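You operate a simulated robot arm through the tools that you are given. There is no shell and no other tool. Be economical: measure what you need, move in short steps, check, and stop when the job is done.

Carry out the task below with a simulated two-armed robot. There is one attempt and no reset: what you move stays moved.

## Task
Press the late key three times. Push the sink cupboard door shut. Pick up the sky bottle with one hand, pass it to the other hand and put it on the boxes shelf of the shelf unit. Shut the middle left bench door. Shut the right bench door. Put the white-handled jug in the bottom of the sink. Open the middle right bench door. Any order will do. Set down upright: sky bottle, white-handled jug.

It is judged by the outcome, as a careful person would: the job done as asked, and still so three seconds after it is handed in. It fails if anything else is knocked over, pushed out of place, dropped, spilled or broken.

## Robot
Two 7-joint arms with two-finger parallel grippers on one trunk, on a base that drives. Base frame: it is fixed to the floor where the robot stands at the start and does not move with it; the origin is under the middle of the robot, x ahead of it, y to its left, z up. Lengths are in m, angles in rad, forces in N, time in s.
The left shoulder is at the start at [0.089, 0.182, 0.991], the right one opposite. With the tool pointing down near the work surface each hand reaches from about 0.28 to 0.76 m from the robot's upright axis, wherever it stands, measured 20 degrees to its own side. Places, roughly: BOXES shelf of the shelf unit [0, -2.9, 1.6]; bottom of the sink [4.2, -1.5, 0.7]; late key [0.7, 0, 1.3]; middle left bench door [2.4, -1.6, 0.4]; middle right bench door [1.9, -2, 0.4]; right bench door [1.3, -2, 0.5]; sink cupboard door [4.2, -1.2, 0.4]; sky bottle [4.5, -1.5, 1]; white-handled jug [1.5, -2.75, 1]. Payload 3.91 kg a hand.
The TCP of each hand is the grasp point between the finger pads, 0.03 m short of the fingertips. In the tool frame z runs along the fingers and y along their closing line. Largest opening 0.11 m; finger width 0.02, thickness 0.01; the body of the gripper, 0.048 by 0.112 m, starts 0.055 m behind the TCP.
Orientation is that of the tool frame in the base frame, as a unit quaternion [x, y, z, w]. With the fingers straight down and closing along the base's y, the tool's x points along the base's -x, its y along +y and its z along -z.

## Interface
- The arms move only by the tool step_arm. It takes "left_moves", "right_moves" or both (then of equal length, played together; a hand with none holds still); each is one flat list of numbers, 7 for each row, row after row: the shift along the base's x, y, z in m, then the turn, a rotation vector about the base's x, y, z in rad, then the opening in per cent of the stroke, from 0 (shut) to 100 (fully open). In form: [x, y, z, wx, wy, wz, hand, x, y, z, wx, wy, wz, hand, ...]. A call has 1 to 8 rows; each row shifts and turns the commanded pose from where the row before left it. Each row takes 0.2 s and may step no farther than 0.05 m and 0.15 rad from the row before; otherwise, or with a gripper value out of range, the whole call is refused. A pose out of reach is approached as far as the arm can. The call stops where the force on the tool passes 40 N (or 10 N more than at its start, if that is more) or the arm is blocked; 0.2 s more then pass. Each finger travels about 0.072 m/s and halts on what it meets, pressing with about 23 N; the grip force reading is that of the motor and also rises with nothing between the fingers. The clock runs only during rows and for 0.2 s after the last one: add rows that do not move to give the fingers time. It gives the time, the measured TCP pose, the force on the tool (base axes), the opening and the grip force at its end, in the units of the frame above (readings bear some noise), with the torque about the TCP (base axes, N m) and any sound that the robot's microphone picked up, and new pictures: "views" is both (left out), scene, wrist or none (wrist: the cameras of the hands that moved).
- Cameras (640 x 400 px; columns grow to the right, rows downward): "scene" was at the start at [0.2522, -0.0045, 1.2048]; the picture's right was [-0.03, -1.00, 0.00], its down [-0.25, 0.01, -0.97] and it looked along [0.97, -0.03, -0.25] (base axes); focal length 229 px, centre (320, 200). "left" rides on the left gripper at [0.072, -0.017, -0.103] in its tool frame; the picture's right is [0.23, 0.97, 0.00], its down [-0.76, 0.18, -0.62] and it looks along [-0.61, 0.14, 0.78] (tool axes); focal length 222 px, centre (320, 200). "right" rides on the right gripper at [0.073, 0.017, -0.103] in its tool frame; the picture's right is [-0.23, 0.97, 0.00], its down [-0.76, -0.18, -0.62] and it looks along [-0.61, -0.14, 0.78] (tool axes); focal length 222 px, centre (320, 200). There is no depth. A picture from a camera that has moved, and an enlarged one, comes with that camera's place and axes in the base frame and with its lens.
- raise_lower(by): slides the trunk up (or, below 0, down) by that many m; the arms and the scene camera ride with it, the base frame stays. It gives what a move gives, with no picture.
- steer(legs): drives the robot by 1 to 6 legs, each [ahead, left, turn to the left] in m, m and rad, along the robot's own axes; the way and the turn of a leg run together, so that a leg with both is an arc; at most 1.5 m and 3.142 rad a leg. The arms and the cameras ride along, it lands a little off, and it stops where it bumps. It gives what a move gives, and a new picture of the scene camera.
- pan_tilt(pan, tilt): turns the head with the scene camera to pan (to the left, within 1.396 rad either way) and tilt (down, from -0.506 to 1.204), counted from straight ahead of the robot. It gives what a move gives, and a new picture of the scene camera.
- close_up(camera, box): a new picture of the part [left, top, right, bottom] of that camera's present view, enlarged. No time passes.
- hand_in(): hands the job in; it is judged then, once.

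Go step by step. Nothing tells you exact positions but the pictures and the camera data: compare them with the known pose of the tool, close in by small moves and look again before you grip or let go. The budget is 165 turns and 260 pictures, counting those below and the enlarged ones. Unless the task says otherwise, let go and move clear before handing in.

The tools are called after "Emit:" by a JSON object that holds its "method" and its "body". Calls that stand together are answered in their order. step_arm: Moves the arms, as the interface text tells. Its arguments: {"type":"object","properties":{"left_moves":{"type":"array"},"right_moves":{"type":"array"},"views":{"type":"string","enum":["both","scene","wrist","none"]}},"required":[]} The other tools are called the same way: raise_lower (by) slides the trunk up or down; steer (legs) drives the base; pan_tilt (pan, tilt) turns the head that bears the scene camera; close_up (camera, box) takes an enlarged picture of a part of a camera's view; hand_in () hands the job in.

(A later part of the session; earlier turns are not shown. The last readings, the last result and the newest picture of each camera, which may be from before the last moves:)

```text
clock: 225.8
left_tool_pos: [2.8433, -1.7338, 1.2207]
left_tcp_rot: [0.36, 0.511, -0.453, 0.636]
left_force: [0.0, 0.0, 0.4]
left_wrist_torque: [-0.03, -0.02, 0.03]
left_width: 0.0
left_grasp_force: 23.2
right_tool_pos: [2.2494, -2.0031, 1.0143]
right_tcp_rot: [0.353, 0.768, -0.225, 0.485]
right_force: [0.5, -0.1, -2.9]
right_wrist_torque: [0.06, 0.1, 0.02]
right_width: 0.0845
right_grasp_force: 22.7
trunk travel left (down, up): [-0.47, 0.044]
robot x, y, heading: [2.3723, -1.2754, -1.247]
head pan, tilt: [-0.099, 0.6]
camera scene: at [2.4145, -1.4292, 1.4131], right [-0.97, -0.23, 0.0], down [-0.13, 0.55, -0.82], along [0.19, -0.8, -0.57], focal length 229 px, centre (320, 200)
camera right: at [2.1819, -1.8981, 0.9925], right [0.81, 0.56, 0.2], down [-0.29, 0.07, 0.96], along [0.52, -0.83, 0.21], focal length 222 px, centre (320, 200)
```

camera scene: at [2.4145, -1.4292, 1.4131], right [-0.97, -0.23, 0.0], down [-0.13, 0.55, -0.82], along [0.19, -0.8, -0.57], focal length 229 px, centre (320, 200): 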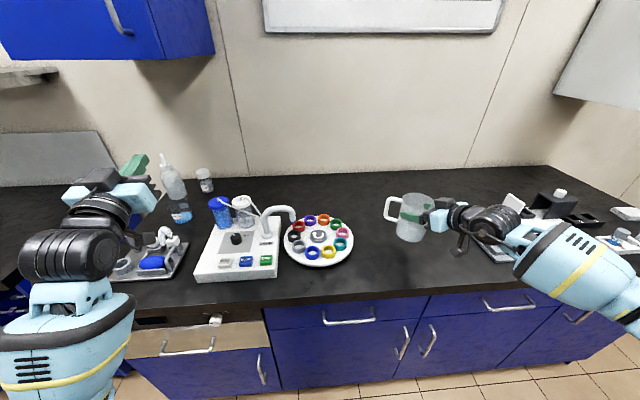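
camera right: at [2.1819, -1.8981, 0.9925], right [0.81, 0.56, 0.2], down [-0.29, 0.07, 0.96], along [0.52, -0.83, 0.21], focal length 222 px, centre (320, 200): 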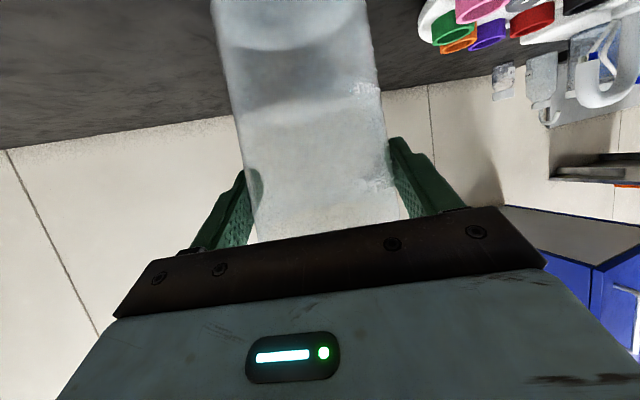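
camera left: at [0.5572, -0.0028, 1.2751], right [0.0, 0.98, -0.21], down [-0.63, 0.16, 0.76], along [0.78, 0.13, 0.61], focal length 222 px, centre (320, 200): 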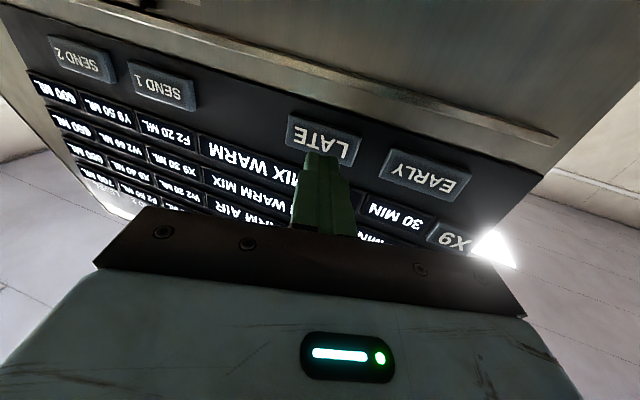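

Emit:
{"method": "step_arm", "body": {"right_moves": [0, 0, -0.02, 0, 0, 0, 30, 0, 0, -0.02, 0, 0, 0, 30, 0, 0, -0.015, 0, 0, 0, 30, 0, 0, -0.005, 0, 0, 0, 30, 0, 0, -0.005, 0, 0, 0, 30], "views": "scene"}}

```text
clock: 227.0
left_tool_pos: [2.8451, -1.7339, 1.2209]
left_tcp_rot: [0.36, 0.511, -0.454, 0.635]
left_force: [-0.1, -0.4, -0.5]
left_wrist_torque: [0.04, 0.0, 0.01]
left_width: 0.0
left_grasp_force: 23.2
right_tool_pos: [2.2472, -2.0025, 0.9492]
right_tcp_rot: [0.353, 0.768, -0.226, 0.485]
right_force: [0.2, 0.2, -1.2]
right_wrist_torque: [-0.01, 0.01, -0.02]
right_width: 0.0841
right_grasp_force: 22.9
trunk travel left (down, up): [-0.47, 0.044]
robot x, y, heading: [2.3735, -1.2765, -1.246]
head pan, tilt: [-0.099, 0.6]
camera scene: at [2.4145, -1.4282, 1.4133], right [-0.97, -0.23, 0.0], down [-0.13, 0.55, -0.83], along [0.19, -0.8, -0.56], focal length 229 px, centre (320, 200)
```

scene: 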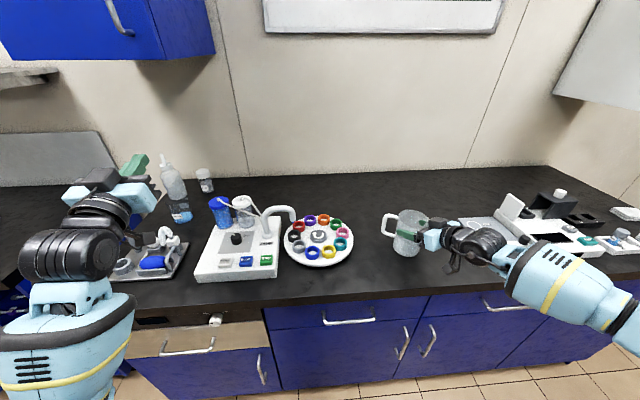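

It's on the counter. Release and back out along the tool axis.

Emit:
{"method": "step_arm", "body": {"right_moves": [0, 0, 0, 0, 0, 0, 80, 0, 0, 0, 0, 0, 0, 100, 0, 0, 0, 0, 0, 0, 100, -0.023, 0.028, 0.017, 0, 0, 0, 100, -0.023, 0.028, 0.017, 0, 0, 0, 100, -0.023, 0.028, 0.017, 0, 0, 0, 100, -0.02, 0.025, 0.03, 0, 0, 0, 100, -0.0, 0.02, 0.045, 0, 0, 0, 100], "views": "both"}}

```text
clock: 228.8
left_tool_pos: [2.8453, -1.7324, 1.2207]
left_tcp_rot: [0.359, 0.511, -0.454, 0.636]
left_force: [0.3, 0.1, -0.3]
left_wrist_torque: [0.01, 0.0, 0.0]
left_width: 0.0001
left_grasp_force: 23.3
right_tool_pos: [2.1589, -1.8758, 1.0775]
right_tcp_rot: [0.353, 0.767, -0.226, 0.485]
right_force: [0.2, 0.6, 0.5]
right_wrist_torque: [0.0, 0.01, 0.04]
right_width: 0.1102
right_grasp_force: 0.0
trunk travel left (down, up): [-0.47, 0.044]
robot x, y, heading: [2.3704, -1.2788, -1.24]
head pan, tilt: [-0.099, 0.6]
camera scene: at [2.4153, -1.4273, 1.4133], right [-0.97, -0.23, 0.0], down [-0.13, 0.55, -0.83], along [0.19, -0.8, -0.56], focal length 229 px, centre (320, 200)
camera right: at [2.0918, -1.7699, 1.0564], right [0.81, 0.56, 0.2], down [-0.28, 0.07, 0.96], along [0.52, -0.83, 0.21], focal length 222 px, centre (320, 200)
```

scene: 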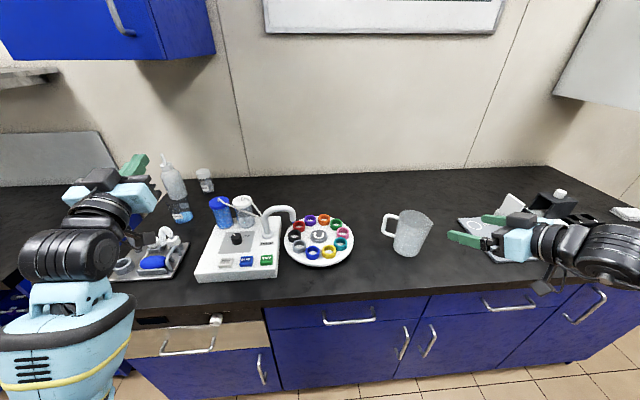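
right: 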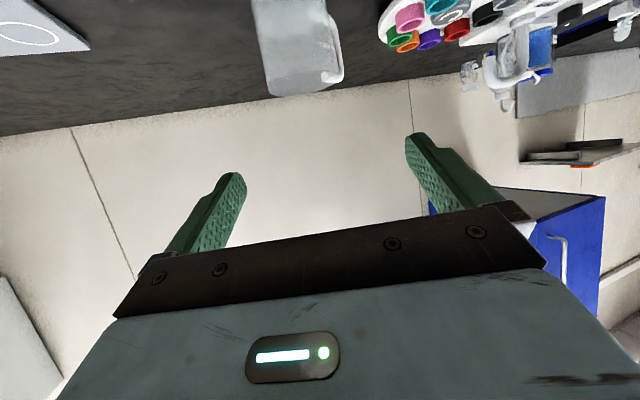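

Jug stands free on the bench. Now turn the right hand to point straight down for a top grip.

Emit:
{"method": "step_arm", "body": {"right_moves": [0, 0, 0.02, 0.107, 0.092, 0, 100, 0, 0, 0.02, 0.107, 0.092, 0, 100, 0, 0, 0.02, 0.107, 0.092, 0, 100, 0, 0, 0, 0.107, 0.092, 0, 100, 0, 0, 0, 0.107, 0.092, 0, 100, 0, 0, 0, 0.107, 0.092, 0, 100, 0, 0, 0, 0.107, 0.092, 0, 100, 0, 0, 0, 0.107, 0.092, 0, 100], "views": "none"}}

Emit:
{"method": "step_arm", "body": {"right_moves": [0.02, -0.03, 0, 0, 0, 0.15, 100, 0.02, -0.03, 0, 0, 0, 0.15, 100, 0.02, -0.025, 0, 0, 0, 0.15, 100, 0.01, -0.01, 0, 0, 0, 0, 100], "views": "both"}}

Emit:
{"method": "close_up", "body": {"camera": "scene", "box": [340, 150, 500, 270]}}

```text
clock: 230.6
left_tool_pos: [2.8451, -1.7333, 1.2195]
left_tcp_rot: [0.361, 0.512, -0.453, 0.634]
left_force: [-0.3, -0.1, 0.3]
left_wrist_torque: [0.05, -0.02, -0.01]
left_width: 0.0002
left_grasp_force: 22.9
right_tool_pos: [2.1588, -1.8742, 1.1363]
right_tcp_rot: [0.416, 0.909, -0.002, -0.002]
right_force: [-0.3, 0.1, -0.1]
right_wrist_torque: [-0.01, 0.0, -0.01]
right_width: 0.11
right_grasp_force: 0.0
trunk travel left (down, up): [-0.47, 0.044]
robot x, y, heading: [2.3719, -1.2766, -1.247]
head pan, tilt: [-0.099, 0.6]
```

```text
clock: 231.6
left_tool_pos: [2.8448, -1.7355, 1.219]
left_tcp_rot: [0.36, 0.512, -0.453, 0.635]
left_force: [0.0, -0.2, 0.3]
left_wrist_torque: [0.03, -0.02, -0.03]
left_width: 0.0
left_grasp_force: 23.4
right_tool_pos: [2.1761, -1.8787, 1.1217]
right_tcp_rot: [0.388, 0.922, -0.015, 0.003]
right_force: [0.5, 0.2, 0.1]
right_wrist_torque: [0.02, 0.03, -0.02]
right_width: 0.11
right_grasp_force: 0.1
right hand out of reach, approached as far as the arm can: row 1, 2, 3
trunk travel left (down, up): [-0.47, 0.044]
robot x, y, heading: [2.3674, -1.2771, -1.243]
head pan, tilt: [-0.099, 0.6]
camera scene: at [2.4153, -1.4288, 1.4131], right [-0.97, -0.23, 0.0], down [-0.13, 0.55, -0.82], along [0.19, -0.8, -0.57], focal length 229 px, centre (320, 200)
camera right: at [2.1388, -1.8103, 1.223], right [0.85, 0.52, -0.02], down [0.41, -0.65, 0.64], along [0.32, -0.55, -0.77], focal length 222 px, centre (320, 200)
```

scene: 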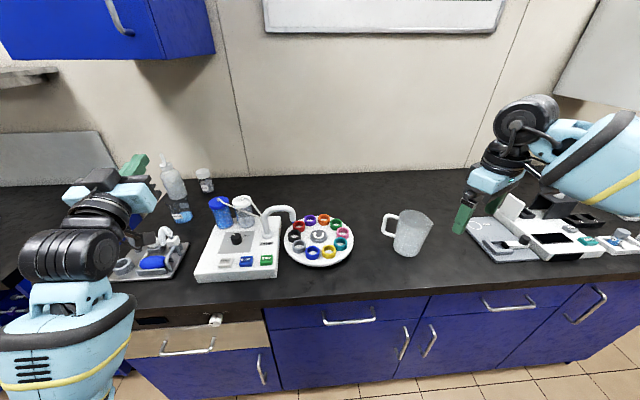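
right: 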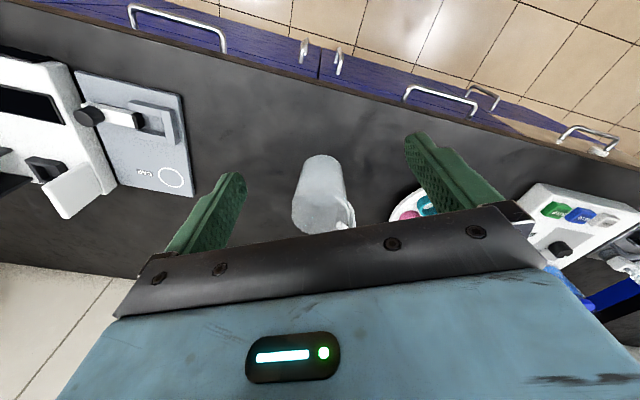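

```text
3.33 times, centred on (420, 210) of scene
camera zoom: at [2.4153, -1.4288, 1.4131], right [-0.97, -0.23, 0.0], down [-0.13, 0.55, -0.82], along [0.19, -0.8, -0.57], focal length 764 px, centre (-13, 167)
```

zoom: 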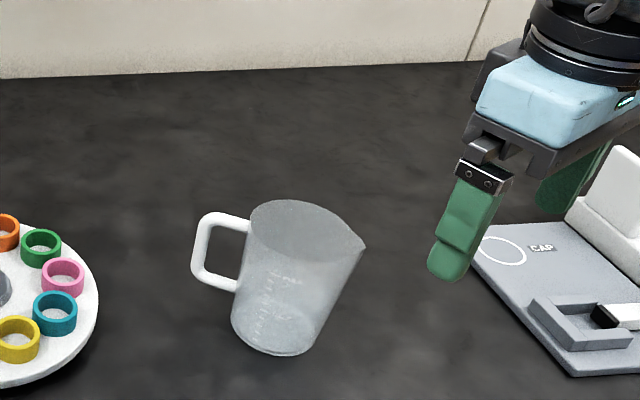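

Jug centre about [2.267, -1.988], handle pointing left. I'll shift the base right/forward for vertical reach.

Emit:
{"method": "steer", "body": {"legs": [[0.06, -0.14, 0]]}}

Emit:
{"method": "step_arm", "body": {"right_moves": [0.03, -0.005, 0.0, 0, 0, 0.1, 100, 0.04, -0.005, 0, 0, 0, 0.1, 100, 0.04, -0.005, 0, 0, 0, 0.1, 100, 0.04, 0, 0, 0, 0, 0.1, 100, 0.04, 0, 0, 0, 0, 0, 100], "views": "both"}}

```text
clock: 233.5
left_tool_pos: [2.734, -1.8354, 1.2194]
left_tcp_rot: [0.36, 0.512, -0.453, 0.636]
left_force: [0.3, 0.3, -0.4]
left_wrist_torque: [0.01, 0.0, 0.03]
left_width: 0.0
left_grasp_force: 23.4
right_tool_pos: [2.0659, -1.9787, 1.1211]
right_tcp_rot: [0.386, 0.922, -0.014, 0.003]
right_force: [0.0, -0.5, -0.3]
right_wrist_torque: [-0.01, 0.01, -0.02]
right_width: 0.11
right_grasp_force: 0.0
trunk travel left (down, up): [-0.47, 0.044]
robot x, y, heading: [2.2637, -1.3773, -1.243]
head pan, tilt: [-0.099, 0.6]
camera scene: at [2.3038, -1.5302, 1.4132], right [-0.97, -0.23, 0.0], down [-0.13, 0.55, -0.83], along [0.19, -0.8, -0.56], focal length 229 px, centre (320, 200)
```

scene: 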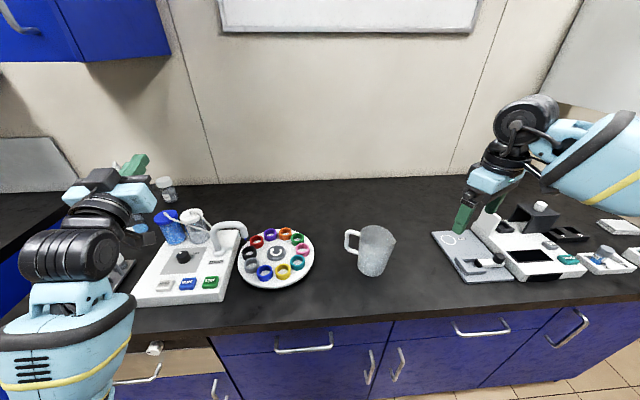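

```text
clock: 234.7
left_tool_pos: [2.737, -1.8365, 1.2188]
left_tcp_rot: [0.359, 0.513, -0.452, 0.635]
left_force: [0.9, -0.3, -0.7]
left_wrist_torque: [0.0, -0.01, -0.02]
left_width: 0.0
left_grasp_force: 22.9
right_tool_pos: [2.1175, -1.9453, 1.1095]
right_tcp_rot: [0.325, 0.946, -0.018, 0.0]
right_force: [1.4, 0.6, -0.5]
right_wrist_torque: [0.02, 0.06, -0.03]
right_width: 0.1102
right_grasp_force: 0.1
right hand out of reach, approached as far as the arm can: row 1, 2, 3, 4
trunk travel left (down, up): [-0.47, 0.044]
robot x, y, heading: [2.2655, -1.3826, -1.244]
head pan, tilt: [-0.099, 0.6]
camera scene: at [2.306, -1.5316, 1.4129], right [-0.97, -0.23, 0.0], down [-0.13, 0.55, -0.82], along [0.19, -0.8, -0.57], focal length 229 px, centre (320, 200)
camera right: at [2.0729, -1.8838, 1.2116], right [0.78, 0.63, -0.03], down [0.5, -0.59, 0.64], along [0.38, -0.51, -0.77], focal length 222 px, centre (320, 200)
```

scene: 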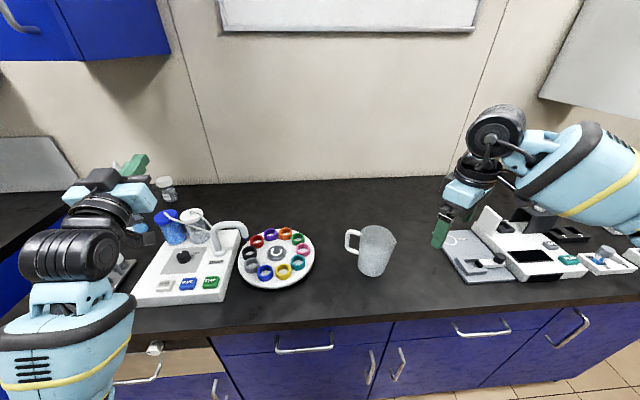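
right: 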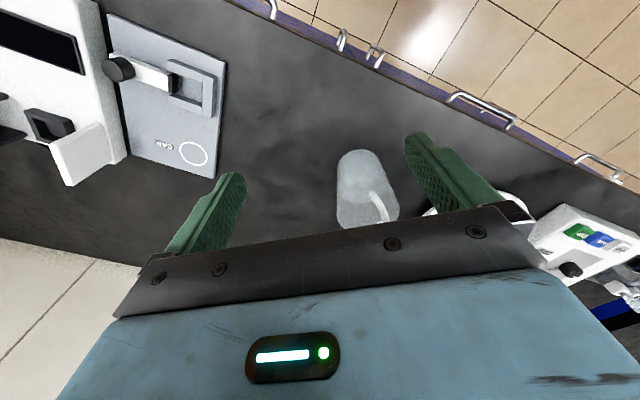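

Emit:
{"method": "step_arm", "body": {"right_moves": [0.035, -0.01, 0.0, 0, 0, 0, 100, 0.035, -0.01, 0, 0, 0, 0, 100, 0.04, -0.01, 0, 0, 0, 0, 100, 0.04, -0.01, 0, 0, 0, 0, 100], "views": "wrist"}}

```text
clock: 235.7
left_tool_pos: [2.7366, -1.8351, 1.2199]
left_tcp_rot: [0.36, 0.512, -0.453, 0.635]
left_force: [-0.2, -0.3, 0.3]
left_wrist_torque: [-0.02, -0.01, -0.03]
left_width: 0.0003
left_grasp_force: 23.0
right_tool_pos: [2.268, -1.986, 1.1116]
right_tcp_rot: [0.326, 0.945, -0.019, 0.001]
right_force: [0.0, -0.1, 0.5]
right_wrist_torque: [-0.02, -0.02, 0.04]
right_width: 0.1099
right_grasp_force: 0.1
trunk travel left (down, up): [-0.47, 0.044]
robot x, y, heading: [2.2627, -1.3803, -1.241]
head pan, tilt: [-0.099, 0.6]
camera right: at [2.2229, -1.9235, 1.2144], right [0.78, 0.63, -0.03], down [0.5, -0.59, 0.64], along [0.38, -0.51, -0.77], focal length 222 px, centre (320, 200)
```

right: 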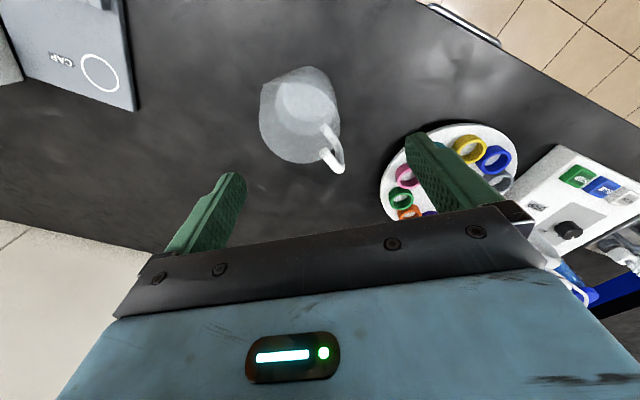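

Emit:
{"method": "step_arm", "body": {"right_moves": [-0.009, -0.027, -0.03, 0, 0, 0, 100, 0, 0, -0.04, 0, 0, 0, 100], "views": "both"}}

```text
clock: 236.3
left_tool_pos: [2.7352, -1.836, 1.2205]
left_tcp_rot: [0.361, 0.511, -0.454, 0.635]
left_force: [0.4, -0.3, 1.1]
left_wrist_torque: [0.01, -0.01, 0.02]
left_width: 0.0002
left_grasp_force: 22.2
right_tool_pos: [2.2572, -2.0142, 1.0423]
right_tcp_rot: [0.326, 0.945, -0.018, 0.001]
right_force: [0.6, -0.2, 0.4]
right_wrist_torque: [0.02, -0.04, 0.03]
right_width: 0.1101
right_grasp_force: 0.1
trunk travel left (down, up): [-0.47, 0.044]
robot x, y, heading: [2.2651, -1.3797, -1.238]
head pan, tilt: [-0.099, 0.6]
camera scene: at [2.3038, -1.5304, 1.4131], right [-0.97, -0.23, 0.0], down [-0.13, 0.55, -0.82], along [0.19, -0.8, -0.57], focal length 229 px, centre (320, 200)
camera right: at [2.211, -1.9521, 1.1445], right [0.78, 0.63, -0.03], down [0.5, -0.59, 0.64], along [0.38, -0.51, -0.77], focal length 222 px, centre (320, 200)
```

scene: 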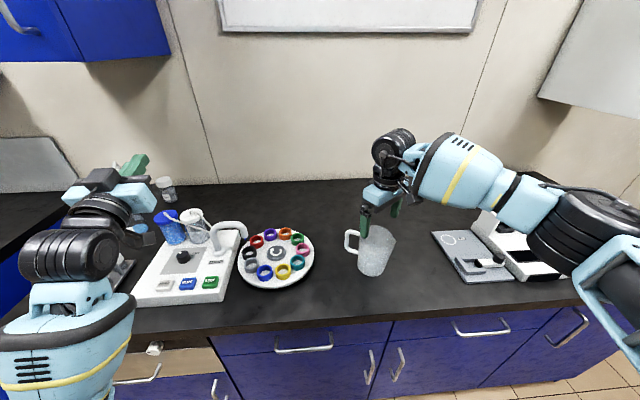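
right: 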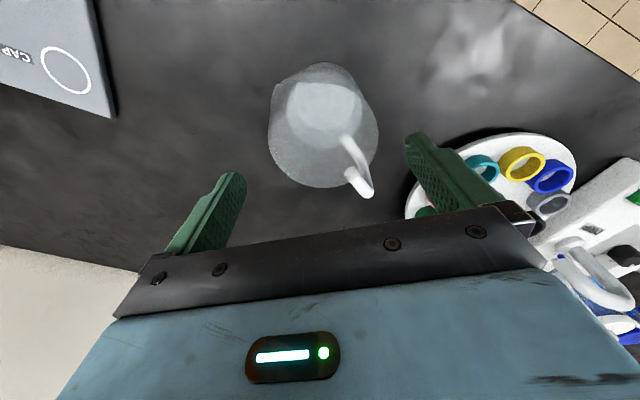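

Aligned over the jug, handle clear of the fingers. Descend and grip.

Emit:
{"method": "step_arm", "body": {"right_moves": [0, 0, -0.03, 0, 0, 0, 100, 0, 0, -0.03, 0, 0, 0, 100, 0, 0, -0.024, 0, 0, 0, 100, 0, 0, 0, 0, 0, 0, 70, 0, 0, 0, 0, 0, 0, 40, 0, 0, 0, 0, 0, 0, 30, 0, 0, 0, 0, 0, 0, 30], "views": "both"}}

```text
clock: 237.9
left_tool_pos: [2.7352, -1.8355, 1.2199]
left_tcp_rot: [0.361, 0.511, -0.454, 0.635]
left_force: [0.7, 0.5, -0.5]
left_wrist_torque: [0.01, -0.01, -0.02]
left_width: 0.0001
left_grasp_force: 22.6
right_tool_pos: [2.2585, -2.0135, 0.9582]
right_tcp_rot: [0.326, 0.945, -0.017, 0.0]
right_force: [0.0, -1.4, 0.0]
right_wrist_torque: [-0.02, -0.08, -0.06]
right_width: 0.0894
right_grasp_force: 22.3
trunk travel left (down, up): [-0.47, 0.044]
robot x, y, heading: [2.2628, -1.3795, -1.242]
head pan, tilt: [-0.099, 0.6]
camera scene: at [2.3039, -1.5303, 1.4131], right [-0.97, -0.23, 0.0], down [-0.13, 0.55, -0.82], along [0.19, -0.8, -0.57], focal length 229 px, centre (320, 200)
camera right: at [2.2133, -1.9519, 1.0606], right [0.78, 0.63, -0.03], down [0.5, -0.59, 0.64], along [0.38, -0.51, -0.77], focal length 222 px, centre (320, 200)
```

scene: 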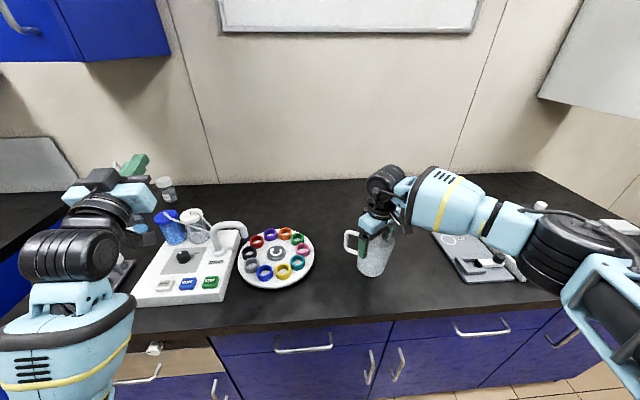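
right: 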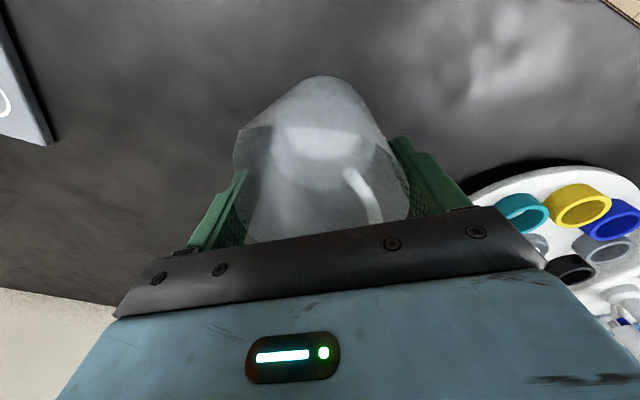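

Gripped from above. Lift and carry it to the sink.

Emit:
{"method": "step_arm", "body": {"right_moves": [0, 0, 0.03, 0, 0, 0, 20, 0, 0, 0.04, 0, 0, 0, 20, 0, 0, 0.04, 0, 0, 0, 20, 0, 0.0, 0.04, 0, 0, 0, 20], "views": "wrist"}}

Emit:
{"method": "steer", "body": {"legs": [[-0.45, 0, 0], [0, 1.2, 0], [0, 0.86, 0]]}}

Emit:
{"method": "pan_tilt", "body": {"pan": 0.0, "tilt": 0.6}}

```text
clock: 238.9
left_tool_pos: [2.7349, -1.8337, 1.2205]
left_tcp_rot: [0.359, 0.511, -0.453, 0.636]
left_force: [-0.7, -0.4, 0.6]
left_wrist_torque: [-0.01, -0.01, -0.03]
left_width: 0.0002
left_grasp_force: 23.3
right_tool_pos: [2.2554, -2.0114, 1.1087]
right_tcp_rot: [0.325, 0.946, -0.019, 0.001]
right_force: [-0.9, -0.1, -3.9]
right_wrist_torque: [0.02, 0.03, 0.02]
right_width: 0.0889
right_grasp_force: 22.8
trunk travel left (down, up): [-0.47, 0.044]
robot x, y, heading: [2.2622, -1.3779, -1.24]
head pan, tilt: [-0.099, 0.6]
camera right: at [2.2107, -1.9499, 1.2107], right [0.78, 0.63, -0.03], down [0.5, -0.59, 0.64], along [0.38, -0.51, -0.77], focal length 222 px, centre (320, 200)
```

right: 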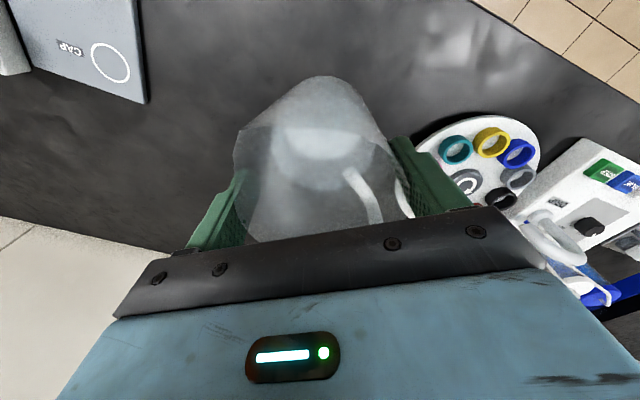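

```text
clock: 259.6
left_tool_pos: [4.5426, -0.7311, 1.22]
left_tcp_rot: [0.36, 0.512, -0.453, 0.635]
left_force: [0.2, 0.7, 0.0]
left_wrist_torque: [0.01, 0.0, -0.03]
left_width: 0.0
left_grasp_force: 23.2
right_tool_pos: [4.064, -0.9081, 1.1079]
right_tcp_rot: [0.326, 0.945, -0.018, 0.001]
right_force: [0.1, 0.5, -2.6]
right_wrist_torque: [0.0, 0.06, 0.0]
right_width: 0.0892
right_grasp_force: 23.3
trunk travel left (down, up): [-0.47, 0.044]
robot x, y, heading: [4.0715, -0.2737, -1.242]
head pan, tilt: [-0.099, 0.6]
camera scene: at [4.1117, -0.4262, 1.4131], right [-0.97, -0.23, 0.0], down [-0.13, 0.55, -0.82], along [0.19, -0.8, -0.57], focal length 229 px, centre (320, 200)
```

scene: 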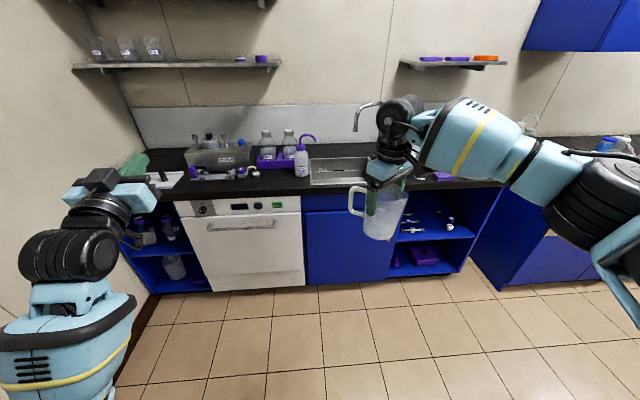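

```text
clock: 260.2
left_tool_pos: [4.5416, -0.7311, 1.2203]
left_tcp_rot: [0.36, 0.512, -0.452, 0.636]
left_force: [-0.4, 0.3, 1.1]
left_wrist_torque: [0.0, 0.01, 0.02]
left_width: 0.0
left_grasp_force: 23.1
right_tool_pos: [4.0632, -0.9081, 1.1074]
right_tcp_rot: [0.325, 0.946, -0.019, 0.0]
right_force: [-0.6, -0.5, -2.5]
right_wrist_torque: [0.04, 0.05, 0.0]
right_width: 0.0893
right_grasp_force: 22.6
trunk travel left (down, up): [-0.47, 0.044]
robot x, y, heading: [4.0722, -0.2775, -1.241]
head pan, tilt: [0.0, 0.6]
camera scene: at [4.1201, -0.4238, 1.4131], right [-0.95, -0.32, 0.0], down [-0.18, 0.53, -0.82], along [0.27, -0.78, -0.57], focal length 229 px, centre (320, 200)
```

scene: 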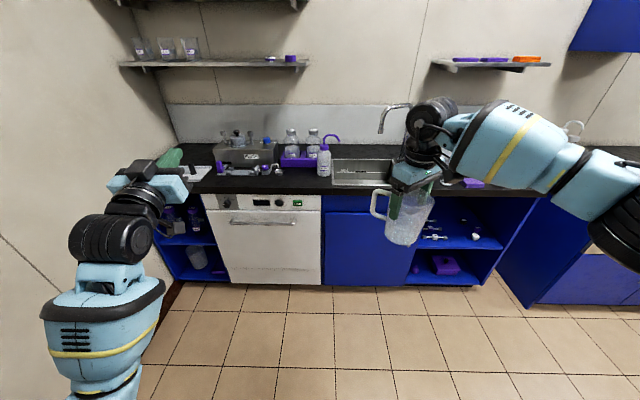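

Spout tip is at about [4.20, -1.58, 1.05]; I'll aim the jug at [4.26, -1.455], front-left of it. Drive in.

Emit:
{"method": "steer", "body": {"legs": [[0.57, 0.01, 0]]}}

Emit:
{"method": "step_arm", "body": {"right_moves": [0, 0, 0, 0, 0, 0, 20], "views": "wrist"}}

```text
clock: 263.5
left_tool_pos: [4.7426, -1.2627, 1.2206]
left_tcp_rot: [0.357, 0.513, -0.45, 0.638]
left_force: [-0.1, -0.2, -0.2]
left_wrist_torque: [0.01, 0.0, 0.0]
left_width: 0.0
left_grasp_force: 22.8
right_tool_pos: [4.2643, -1.4419, 1.1074]
right_tcp_rot: [0.323, 0.946, -0.02, 0.001]
right_force: [-0.1, -0.5, -3.3]
right_wrist_torque: [0.0, 0.03, -0.01]
right_width: 0.089
right_grasp_force: 22.6
trunk travel left (down, up): [-0.47, 0.044]
robot x, y, heading: [4.2661, -0.8077, -1.233]
head pan, tilt: [0.0, 0.6]
camera scene: at [4.3169, -0.9586, 1.4131], right [-0.94, -0.33, 0.0], down [-0.19, 0.53, -0.82], along [0.27, -0.78, -0.57], focal length 229 px, centre (320, 200)
```

scene: 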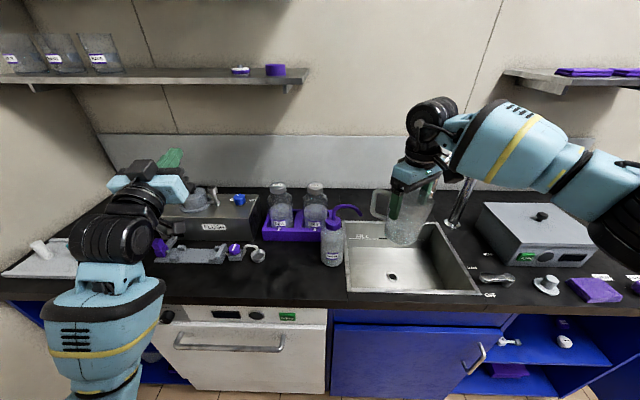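

```text
clock: 263.9
left_tool_pos: [4.741, -1.2622, 1.2201]
left_tcp_rot: [0.357, 0.514, -0.449, 0.638]
left_force: [0.3, 0.1, 0.7]
left_wrist_torque: [-0.02, -0.02, -0.01]
left_width: 0.0
left_grasp_force: 23.3
right_tool_pos: [4.264, -1.4435, 1.108]
right_tcp_rot: [0.322, 0.947, -0.018, 0.0]
right_force: [-0.3, -0.8, -2.8]
right_wrist_torque: [0.05, 0.08, -0.02]
right_width: 0.0891
right_grasp_force: 22.4
trunk travel left (down, up): [-0.47, 0.044]
robot x, y, heading: [4.263, -0.8091, -1.233]
head pan, tilt: [0.0, 0.6]
camera right: at [4.2183, -1.382, 1.2093], right [0.77, 0.63, -0.03], down [0.5, -0.58, 0.64], along [0.39, -0.51, -0.77], focal length 222 px, centre (320, 200)
```

right: 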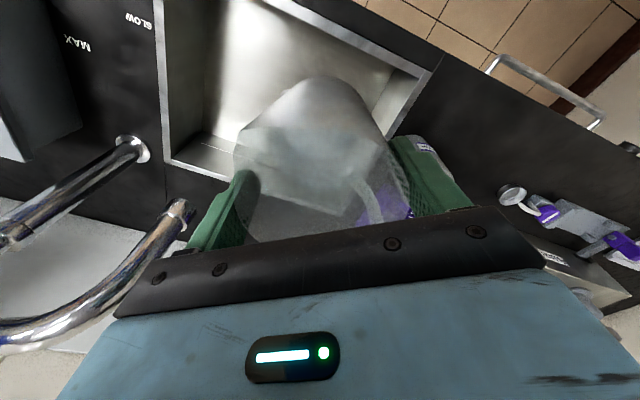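

Sink centre ≈[4.24, -1.525]. I'll shift the jug slightly back and lower it into the basin.

Emit:
{"method": "step_arm", "body": {"right_moves": [0.006, -0.016, -0.03, 0, 0, 0, 20, 0.006, -0.016, -0.03, 0, 0, 0, 20, 0, 0, -0.04, 0, 0, 0, 20, 0, 0, -0.04, 0, 0, 0, 20, 0, 0, -0.04, 0, 0, 0, 20, 0, 0, -0.04, 0, 0, 0, 20, 0, 0, -0.04, 0, 0, 0, 20], "views": "both"}}

```text
clock: 265.5
left_tool_pos: [4.7415, -1.2622, 1.2206]
left_tcp_rot: [0.358, 0.513, -0.45, 0.637]
left_force: [-0.3, -0.3, -0.7]
left_wrist_torque: [-0.02, -0.03, -0.01]
left_width: 0.0
left_grasp_force: 22.9
right_tool_pos: [4.2551, -1.444, 0.9147]
right_tcp_rot: [0.322, 0.946, -0.019, 0.001]
right_force: [0.0, 0.4, -3.5]
right_wrist_torque: [0.03, 0.03, 0.02]
right_width: 0.0892
right_grasp_force: 22.7
right hand out of reach, approached as far as the arm can: row 1, 2, 6, 7
trunk travel left (down, up): [-0.47, 0.044]
robot x, y, heading: [4.2689, -0.811, -1.236]
head pan, tilt: [0.0, 0.6]
camera scene: at [4.3166, -0.9583, 1.4132], right [-0.94, -0.33, 0.0], down [-0.19, 0.53, -0.83], along [0.27, -0.78, -0.56], focal length 229 px, centre (320, 200)
camera right: at [4.2095, -1.3833, 1.0172], right [0.77, 0.63, -0.03], down [0.5, -0.58, 0.64], along [0.39, -0.51, -0.77], focal length 222 px, centre (320, 200)
```

scene: 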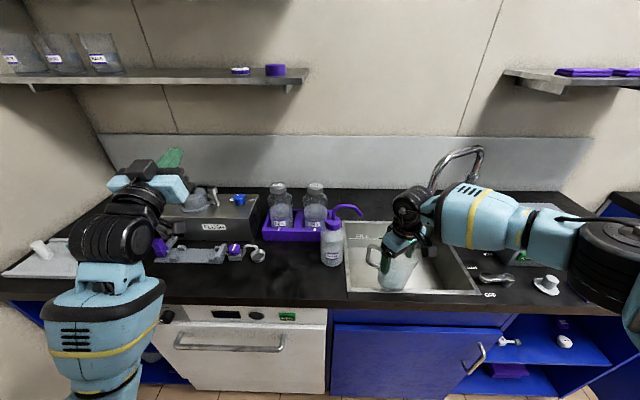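
right: 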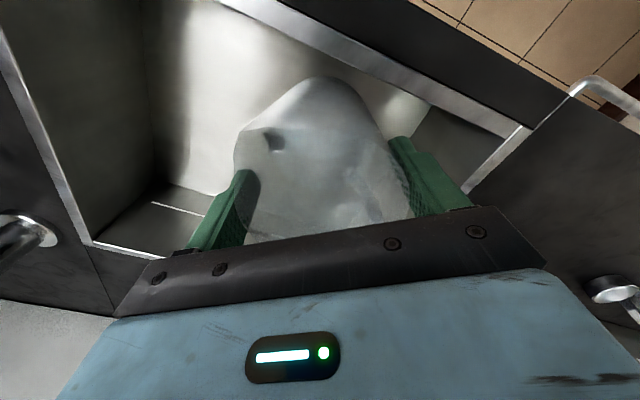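

Arm at its vertical limit; I'll nudge the base forward 3 cm and lower with the trunk instead.

Emit:
{"method": "steer", "body": {"legs": [[0.035, 0, 0]]}}

Emit:
{"method": "raise_lower", "body": {"by": -0.09}}

Emit:
{"method": "step_arm", "body": {"right_moves": [0, 0, 0, 0, 0, 0, 20], "views": "both"}}

```text
clock: 266.4
left_tool_pos: [4.7531, -1.2939, 1.22]
left_tcp_rot: [0.358, 0.513, -0.451, 0.637]
left_force: [0.3, -0.9, -0.1]
left_wrist_torque: [-0.02, -0.04, -0.01]
left_width: 0.0
left_grasp_force: 23.2
right_tool_pos: [4.2653, -1.4777, 0.9147]
right_tcp_rot: [0.322, 0.947, -0.019, 0.001]
right_force: [-0.1, -0.4, -2.9]
right_wrist_torque: [0.02, 0.07, 0.0]
right_width: 0.0889
right_grasp_force: 23.0
trunk travel left (down, up): [-0.47, 0.044]
robot x, y, heading: [4.2793, -0.8437, -1.235]
head pan, tilt: [0.0, 0.6]
camera scene: at [4.3282, -0.9909, 1.4132], right [-0.94, -0.33, 0.0], down [-0.19, 0.53, -0.83], along [0.27, -0.78, -0.56], focal length 229 px, centre (320, 200)
```

scene: 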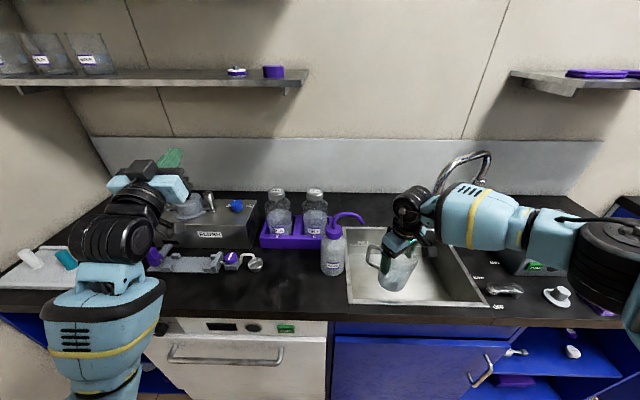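

```text
clock: 267.6
left_tool_pos: [4.7525, -1.2931, 1.1319]
left_tcp_rot: [0.356, 0.512, -0.45, 0.639]
left_force: [-0.1, 0.0, 0.4]
left_wrist_torque: [0.02, 0.04, 0.01]
left_width: 0.0
left_grasp_force: 23.5
right_tool_pos: [4.2655, -1.477, 0.8267]
right_tcp_rot: [0.322, 0.946, -0.02, 0.003]
right_force: [-2.0, 1.6, 12.0]
right_wrist_torque: [0.28, -0.32, 0.02]
right_width: 0.0891
right_grasp_force: 23.2
trunk travel left (down, up): [-0.38, 0.134]
robot x, y, heading: [4.2743, -0.8412, -1.231]
head pan, tilt: [0.0, 0.6]
```

```text
clock: 268.0
left_tool_pos: [4.7529, -1.2942, 1.1299]
left_tcp_rot: [0.357, 0.513, -0.45, 0.638]
left_force: [-0.6, 0.0, -0.6]
left_wrist_torque: [0.01, 0.0, 0.0]
left_width: 0.0002
left_grasp_force: 22.7
right_tool_pos: [4.2659, -1.4775, 0.8265]
right_tcp_rot: [0.324, 0.946, -0.02, 0.001]
right_force: [-1.4, -1.0, 16.2]
right_wrist_torque: [0.17, -0.4, 0.0]
right_width: 0.0891
right_grasp_force: 22.6
trunk travel left (down, up): [-0.38, 0.134]
robot x, y, heading: [4.278, -0.8451, -1.233]
head pan, tilt: [0.0, 0.6]
camera scene: at [4.3465, -1.0425, 1.3057], right [-0.94, -0.33, 0.0], down [-0.19, 0.53, -0.83], along [0.27, -0.78, -0.56], focal length 229 px, centre (320, 200)
camera right: at [4.2208, -1.4153, 0.929], right [0.78, 0.63, -0.03], down [0.5, -0.58, 0.64], along [0.39, -0.51, -0.77], focal length 222 px, centre (320, 200)
```

scene: 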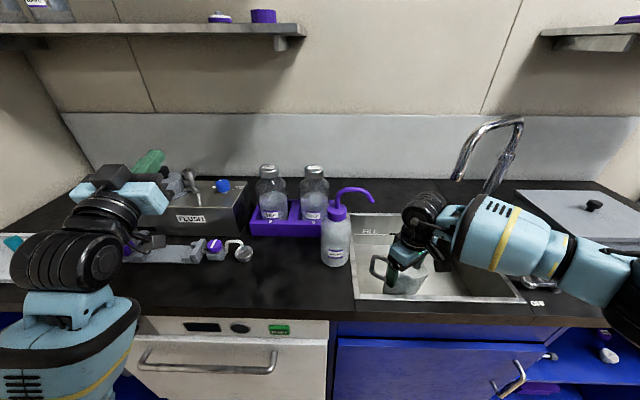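
right: 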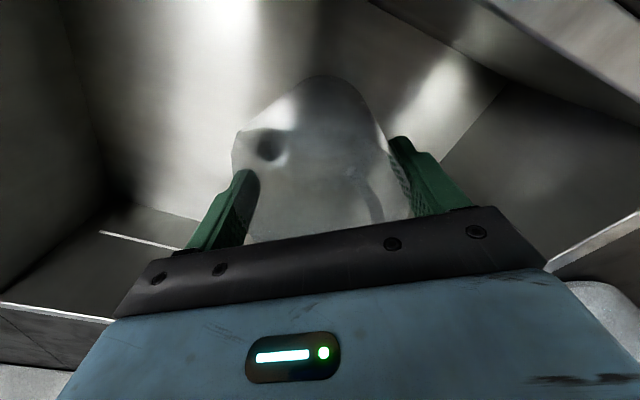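

Contact with the basin floor (16 N). Release and rise.

Emit:
{"method": "step_arm", "body": {"right_moves": [0, 0, 0.002, 0, 0, 0, 85, 0, 0, 0, 0, 0, 0, 100, 0, 0, 0, 0, 0, 0, 100, 0, 0, 0.03, 0, 0, 0, 100, 0, 0, 0.04, 0, 0, 0, 100, 0, 0, 0.04, 0, 0, 0, 100, 0, 0, 0.04, 0, 0, 0, 100], "views": "both"}}

```text
clock: 269.6
left_tool_pos: [4.7533, -1.2939, 1.1303]
left_tcp_rot: [0.357, 0.512, -0.451, 0.638]
left_force: [-0.4, -0.3, -0.3]
left_wrist_torque: [-0.02, 0.02, -0.03]
left_width: 0.0
left_grasp_force: 23.5
right_tool_pos: [4.2665, -1.4782, 0.9777]
right_tcp_rot: [0.323, 0.946, -0.02, 0.001]
right_force: [0.2, 1.0, -0.5]
right_wrist_torque: [-0.01, 0.01, 0.01]
right_width: 0.1101
right_grasp_force: 0.2
trunk travel left (down, up): [-0.38, 0.134]
robot x, y, heading: [4.2781, -0.8425, -1.233]
head pan, tilt: [0.0, 0.6]
camera scene: at [4.3467, -1.0433, 1.3054], right [-0.94, -0.33, 0.0], down [-0.19, 0.53, -0.83], along [0.27, -0.78, -0.56], focal length 229 px, centre (320, 200)
camera right: at [4.2218, -1.4168, 1.0799], right [0.77, 0.63, -0.03], down [0.5, -0.58, 0.64], along [0.39, -0.51, -0.77], focal length 222 px, centre (320, 200)
```

scene: 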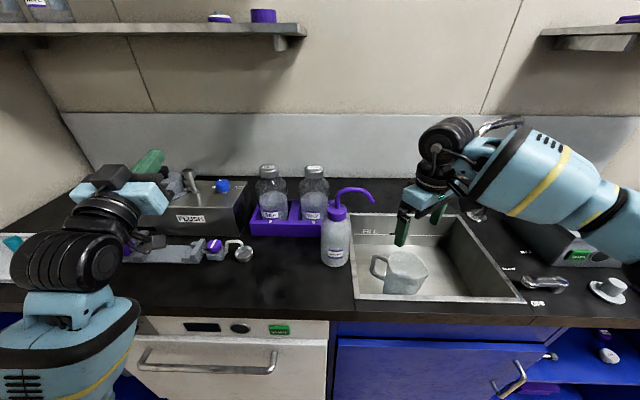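
right: 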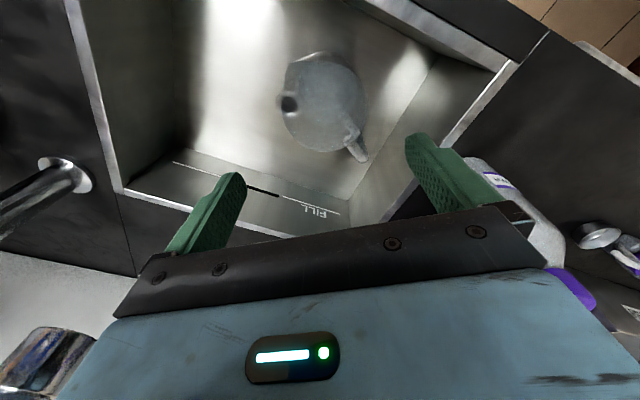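

The jug stands in the sink. Now check the bottle labels.

Emit:
{"method": "close_up", "body": {"camera": "scene", "box": [230, 150, 370, 280]}}

```text
3.08 times, centred on (300, 215) of scene
camera zoom: at [4.3467, -1.0433, 1.3054], right [-0.94, -0.33, 0.0], down [-0.19, 0.53, -0.83], along [0.27, -0.78, -0.56], focal length 705 px, centre (382, 154)
```

zoom: 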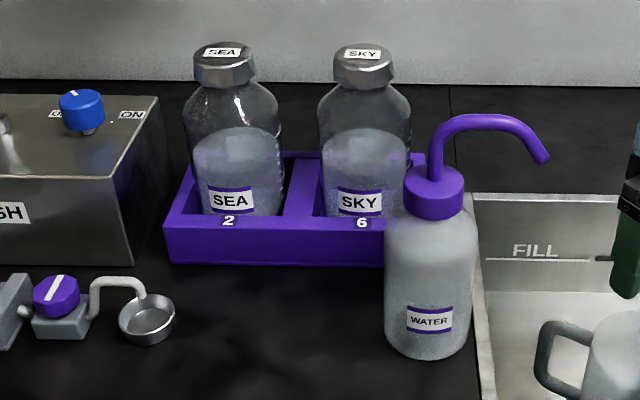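

SKY is the right one in the tray: centre ≈[4.553, -1.58], cap top ≈1.03. The right hand will lift it by the cap from above, and the left will take it by the body. Raise the hands and shift left.

Emit:
{"method": "step_arm", "body": {"right_moves": [0, 0.0, 0.04, 0, 0, 0, 100, 0, 0, 0.04, 0, 0, 0, 100, 0, 0, 0.04, 0, 0, 0, 100, 0, 0, 0.03, 0, 0, 0, 100], "left_moves": [-0.01, 0.04, 0.01, 0, 0, 0, 50, -0.01, 0.04, 0.01, 0, 0, 0, 100, -0.01, 0.04, 0.01, 0, 0, 0, 100, -0.01, 0.04, 0.01, 0, 0, 0, 100], "views": "none"}}

Emit:
{"method": "steer", "body": {"legs": [[0.03, 0.235, 0], [0.06, 0, 0]]}}

Emit:
{"method": "step_arm", "body": {"right_moves": [0.01, -0.03, 0, 0, 0, 0, 100, 0.01, -0.03, 0, 0, 0, 0, 100], "views": "both"}}

```text
clock: 270.6
left_tool_pos: [4.762, -1.1967, 1.1716]
left_tcp_rot: [0.357, 0.512, -0.451, 0.638]
left_force: [-0.4, -0.4, 0.2]
left_wrist_torque: [0.0, -0.02, -0.02]
left_width: 0.1099
left_grasp_force: 0.1
left hand out of reach, approached as far as the arm can: row 3, 4
right_tool_pos: [4.2653, -1.4777, 1.1282]
right_tcp_rot: [0.323, 0.946, -0.02, 0.001]
right_force: [-0.4, 0.3, -0.4]
right_wrist_torque: [-0.01, 0.02, -0.07]
right_width: 0.11
right_grasp_force: 0.0
trunk travel left (down, up): [-0.38, 0.134]
robot x, y, heading: [4.2762, -0.8415, -1.231]
head pan, tilt: [0.0, 0.6]
```

```text
clock: 273.9
left_tool_pos: [5.0168, -1.2058, 1.1717]
left_tcp_rot: [0.358, 0.513, -0.451, 0.637]
left_force: [-0.4, -0.8, -0.1]
left_wrist_torque: [-0.04, -0.01, -0.01]
left_width: 0.1097
left_grasp_force: 0.1
right_tool_pos: [4.5205, -1.4848, 1.1268]
right_tcp_rot: [0.324, 0.946, -0.019, 0.0]
right_force: [1.4, -1.1, -0.3]
right_wrist_torque: [0.05, 0.0, -0.08]
right_width: 0.1098
right_grasp_force: 0.1
trunk travel left (down, up): [-0.38, 0.134]
robot x, y, heading: [4.5303, -0.8452, -1.236]
head pan, tilt: [0.0, 0.6]
camera scene: at [4.6029, -1.0499, 1.3052], right [-0.94, -0.33, 0.0], down [-0.19, 0.53, -0.82], along [0.27, -0.78, -0.57], focal length 229 px, centre (320, 200)
```

scene: 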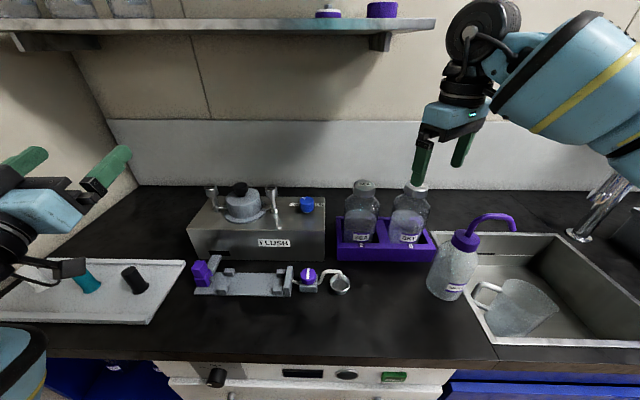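

```text
clock: 274.5
left_tool_pos: [5.0171, -1.2056, 1.1732]
left_tcp_rot: [0.357, 0.512, -0.451, 0.638]
left_force: [0.4, 1.0, -0.7]
left_wrist_torque: [0.01, 0.0, 0.01]
left_width: 0.1101
left_grasp_force: 0.0
right_tool_pos: [4.522, -1.4908, 1.1271]
right_tcp_rot: [0.325, 0.945, -0.018, 0.002]
right_force: [-0.4, 0.0, -0.9]
right_wrist_torque: [0.01, 0.0, -0.02]
right_width: 0.1099
right_grasp_force: 0.1
right hand out of reach, approached as far as the arm can: row 1, 2
trunk travel left (down, up): [-0.38, 0.134]
robot x, y, heading: [4.5357, -0.8478, -1.235]
head pan, tilt: [0.0, 0.6]
camera scene: at [4.6025, -1.0491, 1.3053], right [-0.94, -0.33, 0.0], down [-0.19, 0.53, -0.82], along [0.27, -0.78, -0.57], focal length 229 px, centre (320, 200)
camera right: at [4.4779, -1.4292, 1.2287], right [0.78, 0.63, -0.03], down [0.5, -0.59, 0.64], along [0.38, -0.51, -0.77], focal length 222 px, centre (320, 200)
```

scene: 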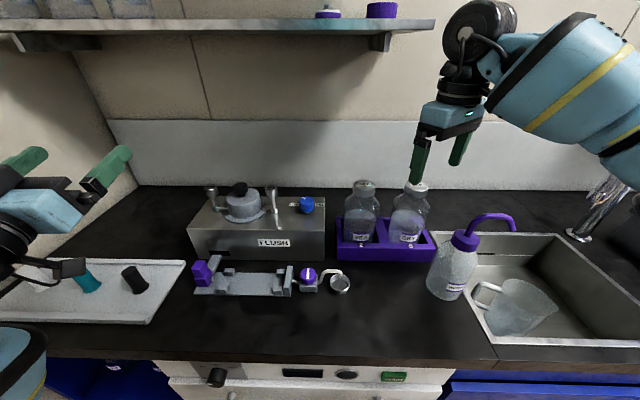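
right: 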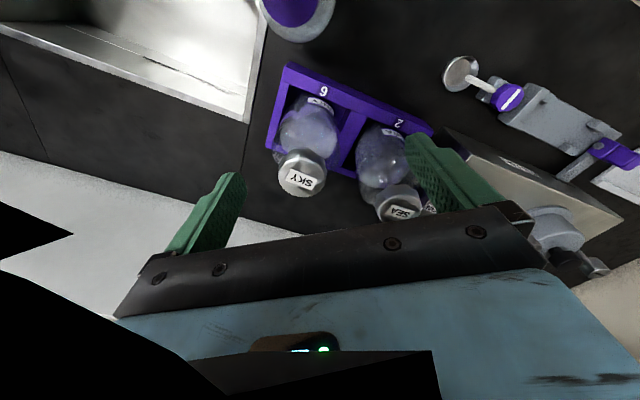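

Emit:
{"method": "close_up", "body": {"camera": "scene", "box": [420, 190, 640, 360]}}

```text
2.35 times, centred on (530, 275) of scene
camera zoom: at [4.6025, -1.0491, 1.3053], right [-0.94, -0.33, 0.0], down [-0.19, 0.53, -0.82], along [0.27, -0.78, -0.57], focal length 539 px, centre (-174, 24)
```

zoom: 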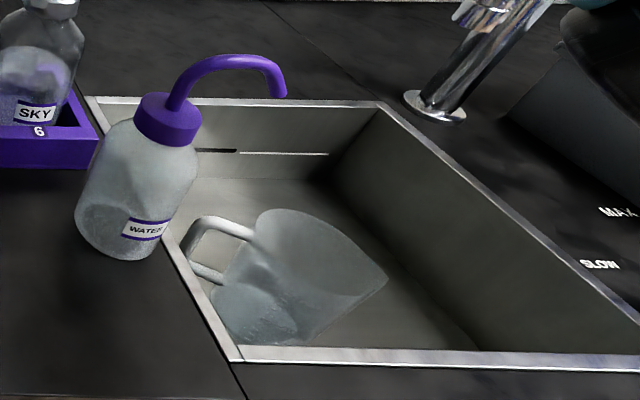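

Jug is upright (same lean as its neighbours in this wide view). SKY's cap is at about [4.543, -1.558]. Nudge the base forward and move the hand over it, slightly lower.

Emit:
{"method": "steer", "body": {"legs": [[0.05, 0, 0]]}}

Emit:
{"method": "step_arm", "body": {"right_moves": [0.002, -0.01, -0.025, 0, 0, 0, 100, 0.002, -0.012, -0.02, 0, 0, 0, 100], "views": "both"}}

```text
clock: 275.4
left_tool_pos: [5.0336, -1.2535, 1.1733]
left_tcp_rot: [0.358, 0.513, -0.451, 0.637]
left_force: [0.5, 0.3, 0.2]
left_wrist_torque: [-0.03, -0.02, 0.03]
left_width: 0.1102
left_grasp_force: 0.0
right_tool_pos: [4.5406, -1.5376, 1.1267]
right_tcp_rot: [0.325, 0.946, -0.019, 0.001]
right_force: [0.3, -0.1, 0.2]
right_wrist_torque: [0.01, -0.02, 0.03]
right_width: 0.1102
right_grasp_force: 0.1
trunk travel left (down, up): [-0.38, 0.134]
robot x, y, heading: [4.5486, -0.9017, -1.234]
head pan, tilt: [0.0, 0.6]
camera scene: at [4.6193, -1.0971, 1.3052], right [-0.94, -0.33, 0.0], down [-0.19, 0.53, -0.82], along [0.27, -0.78, -0.57], focal length 229 px, centre (320, 200)
```

scene: 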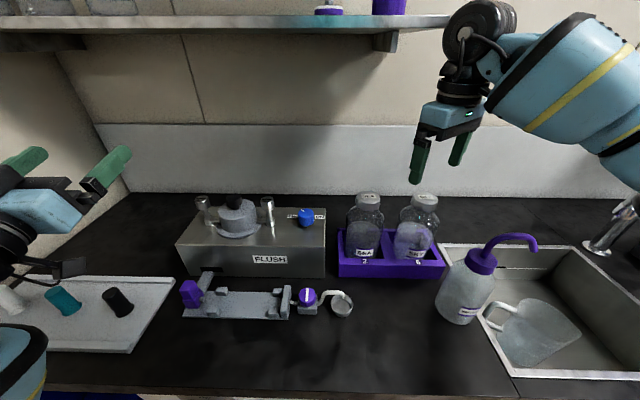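

```text
clock: 276.0
left_tool_pos: [5.033, -1.2536, 1.1713]
left_tcp_rot: [0.358, 0.513, -0.45, 0.637]
left_force: [-0.3, -0.7, -0.6]
left_wrist_torque: [-0.03, -0.01, 0.03]
left_width: 0.11
left_grasp_force: 0.1
right_tool_pos: [4.5417, -1.5437, 1.106]
right_tcp_rot: [0.326, 0.945, -0.019, 0.001]
right_force: [-0.3, -0.7, 0.0]
right_wrist_torque: [-0.04, 0.04, -0.01]
right_width: 0.11
right_grasp_force: 0.1
right hand out of reach, approached as far as the arm can: row 1, 2
trunk travel left (down, up): [-0.38, 0.134]
robot x, y, heading: [4.553, -0.8938, -1.241]
head pan, tilt: [0.0, 0.6]
camera scene: at [4.6188, -1.097, 1.3052], right [-0.94, -0.33, 0.0], down [-0.19, 0.53, -0.82], along [0.27, -0.78, -0.57], focal length 229 px, centre (320, 200)
camera right: at [4.4961, -1.482, 1.2077], right [0.78, 0.63, -0.03], down [0.5, -0.59, 0.64], along [0.38, -0.51, -0.77], focal length 222 px, centre (320, 200)
```

scene: 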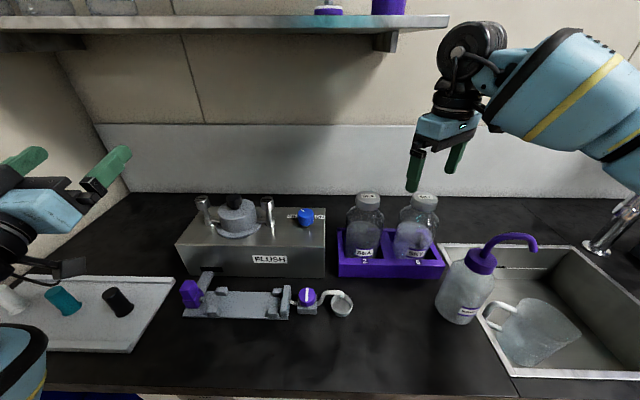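
right: 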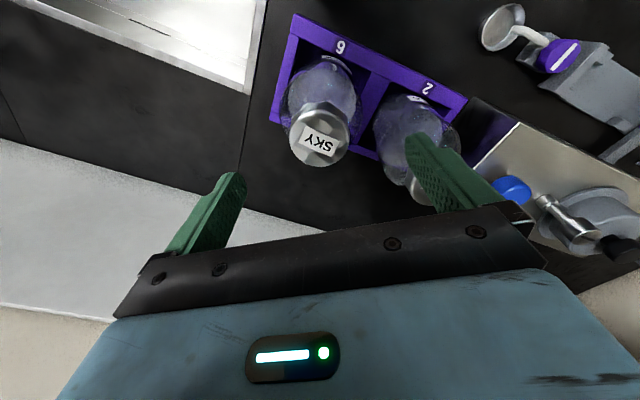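

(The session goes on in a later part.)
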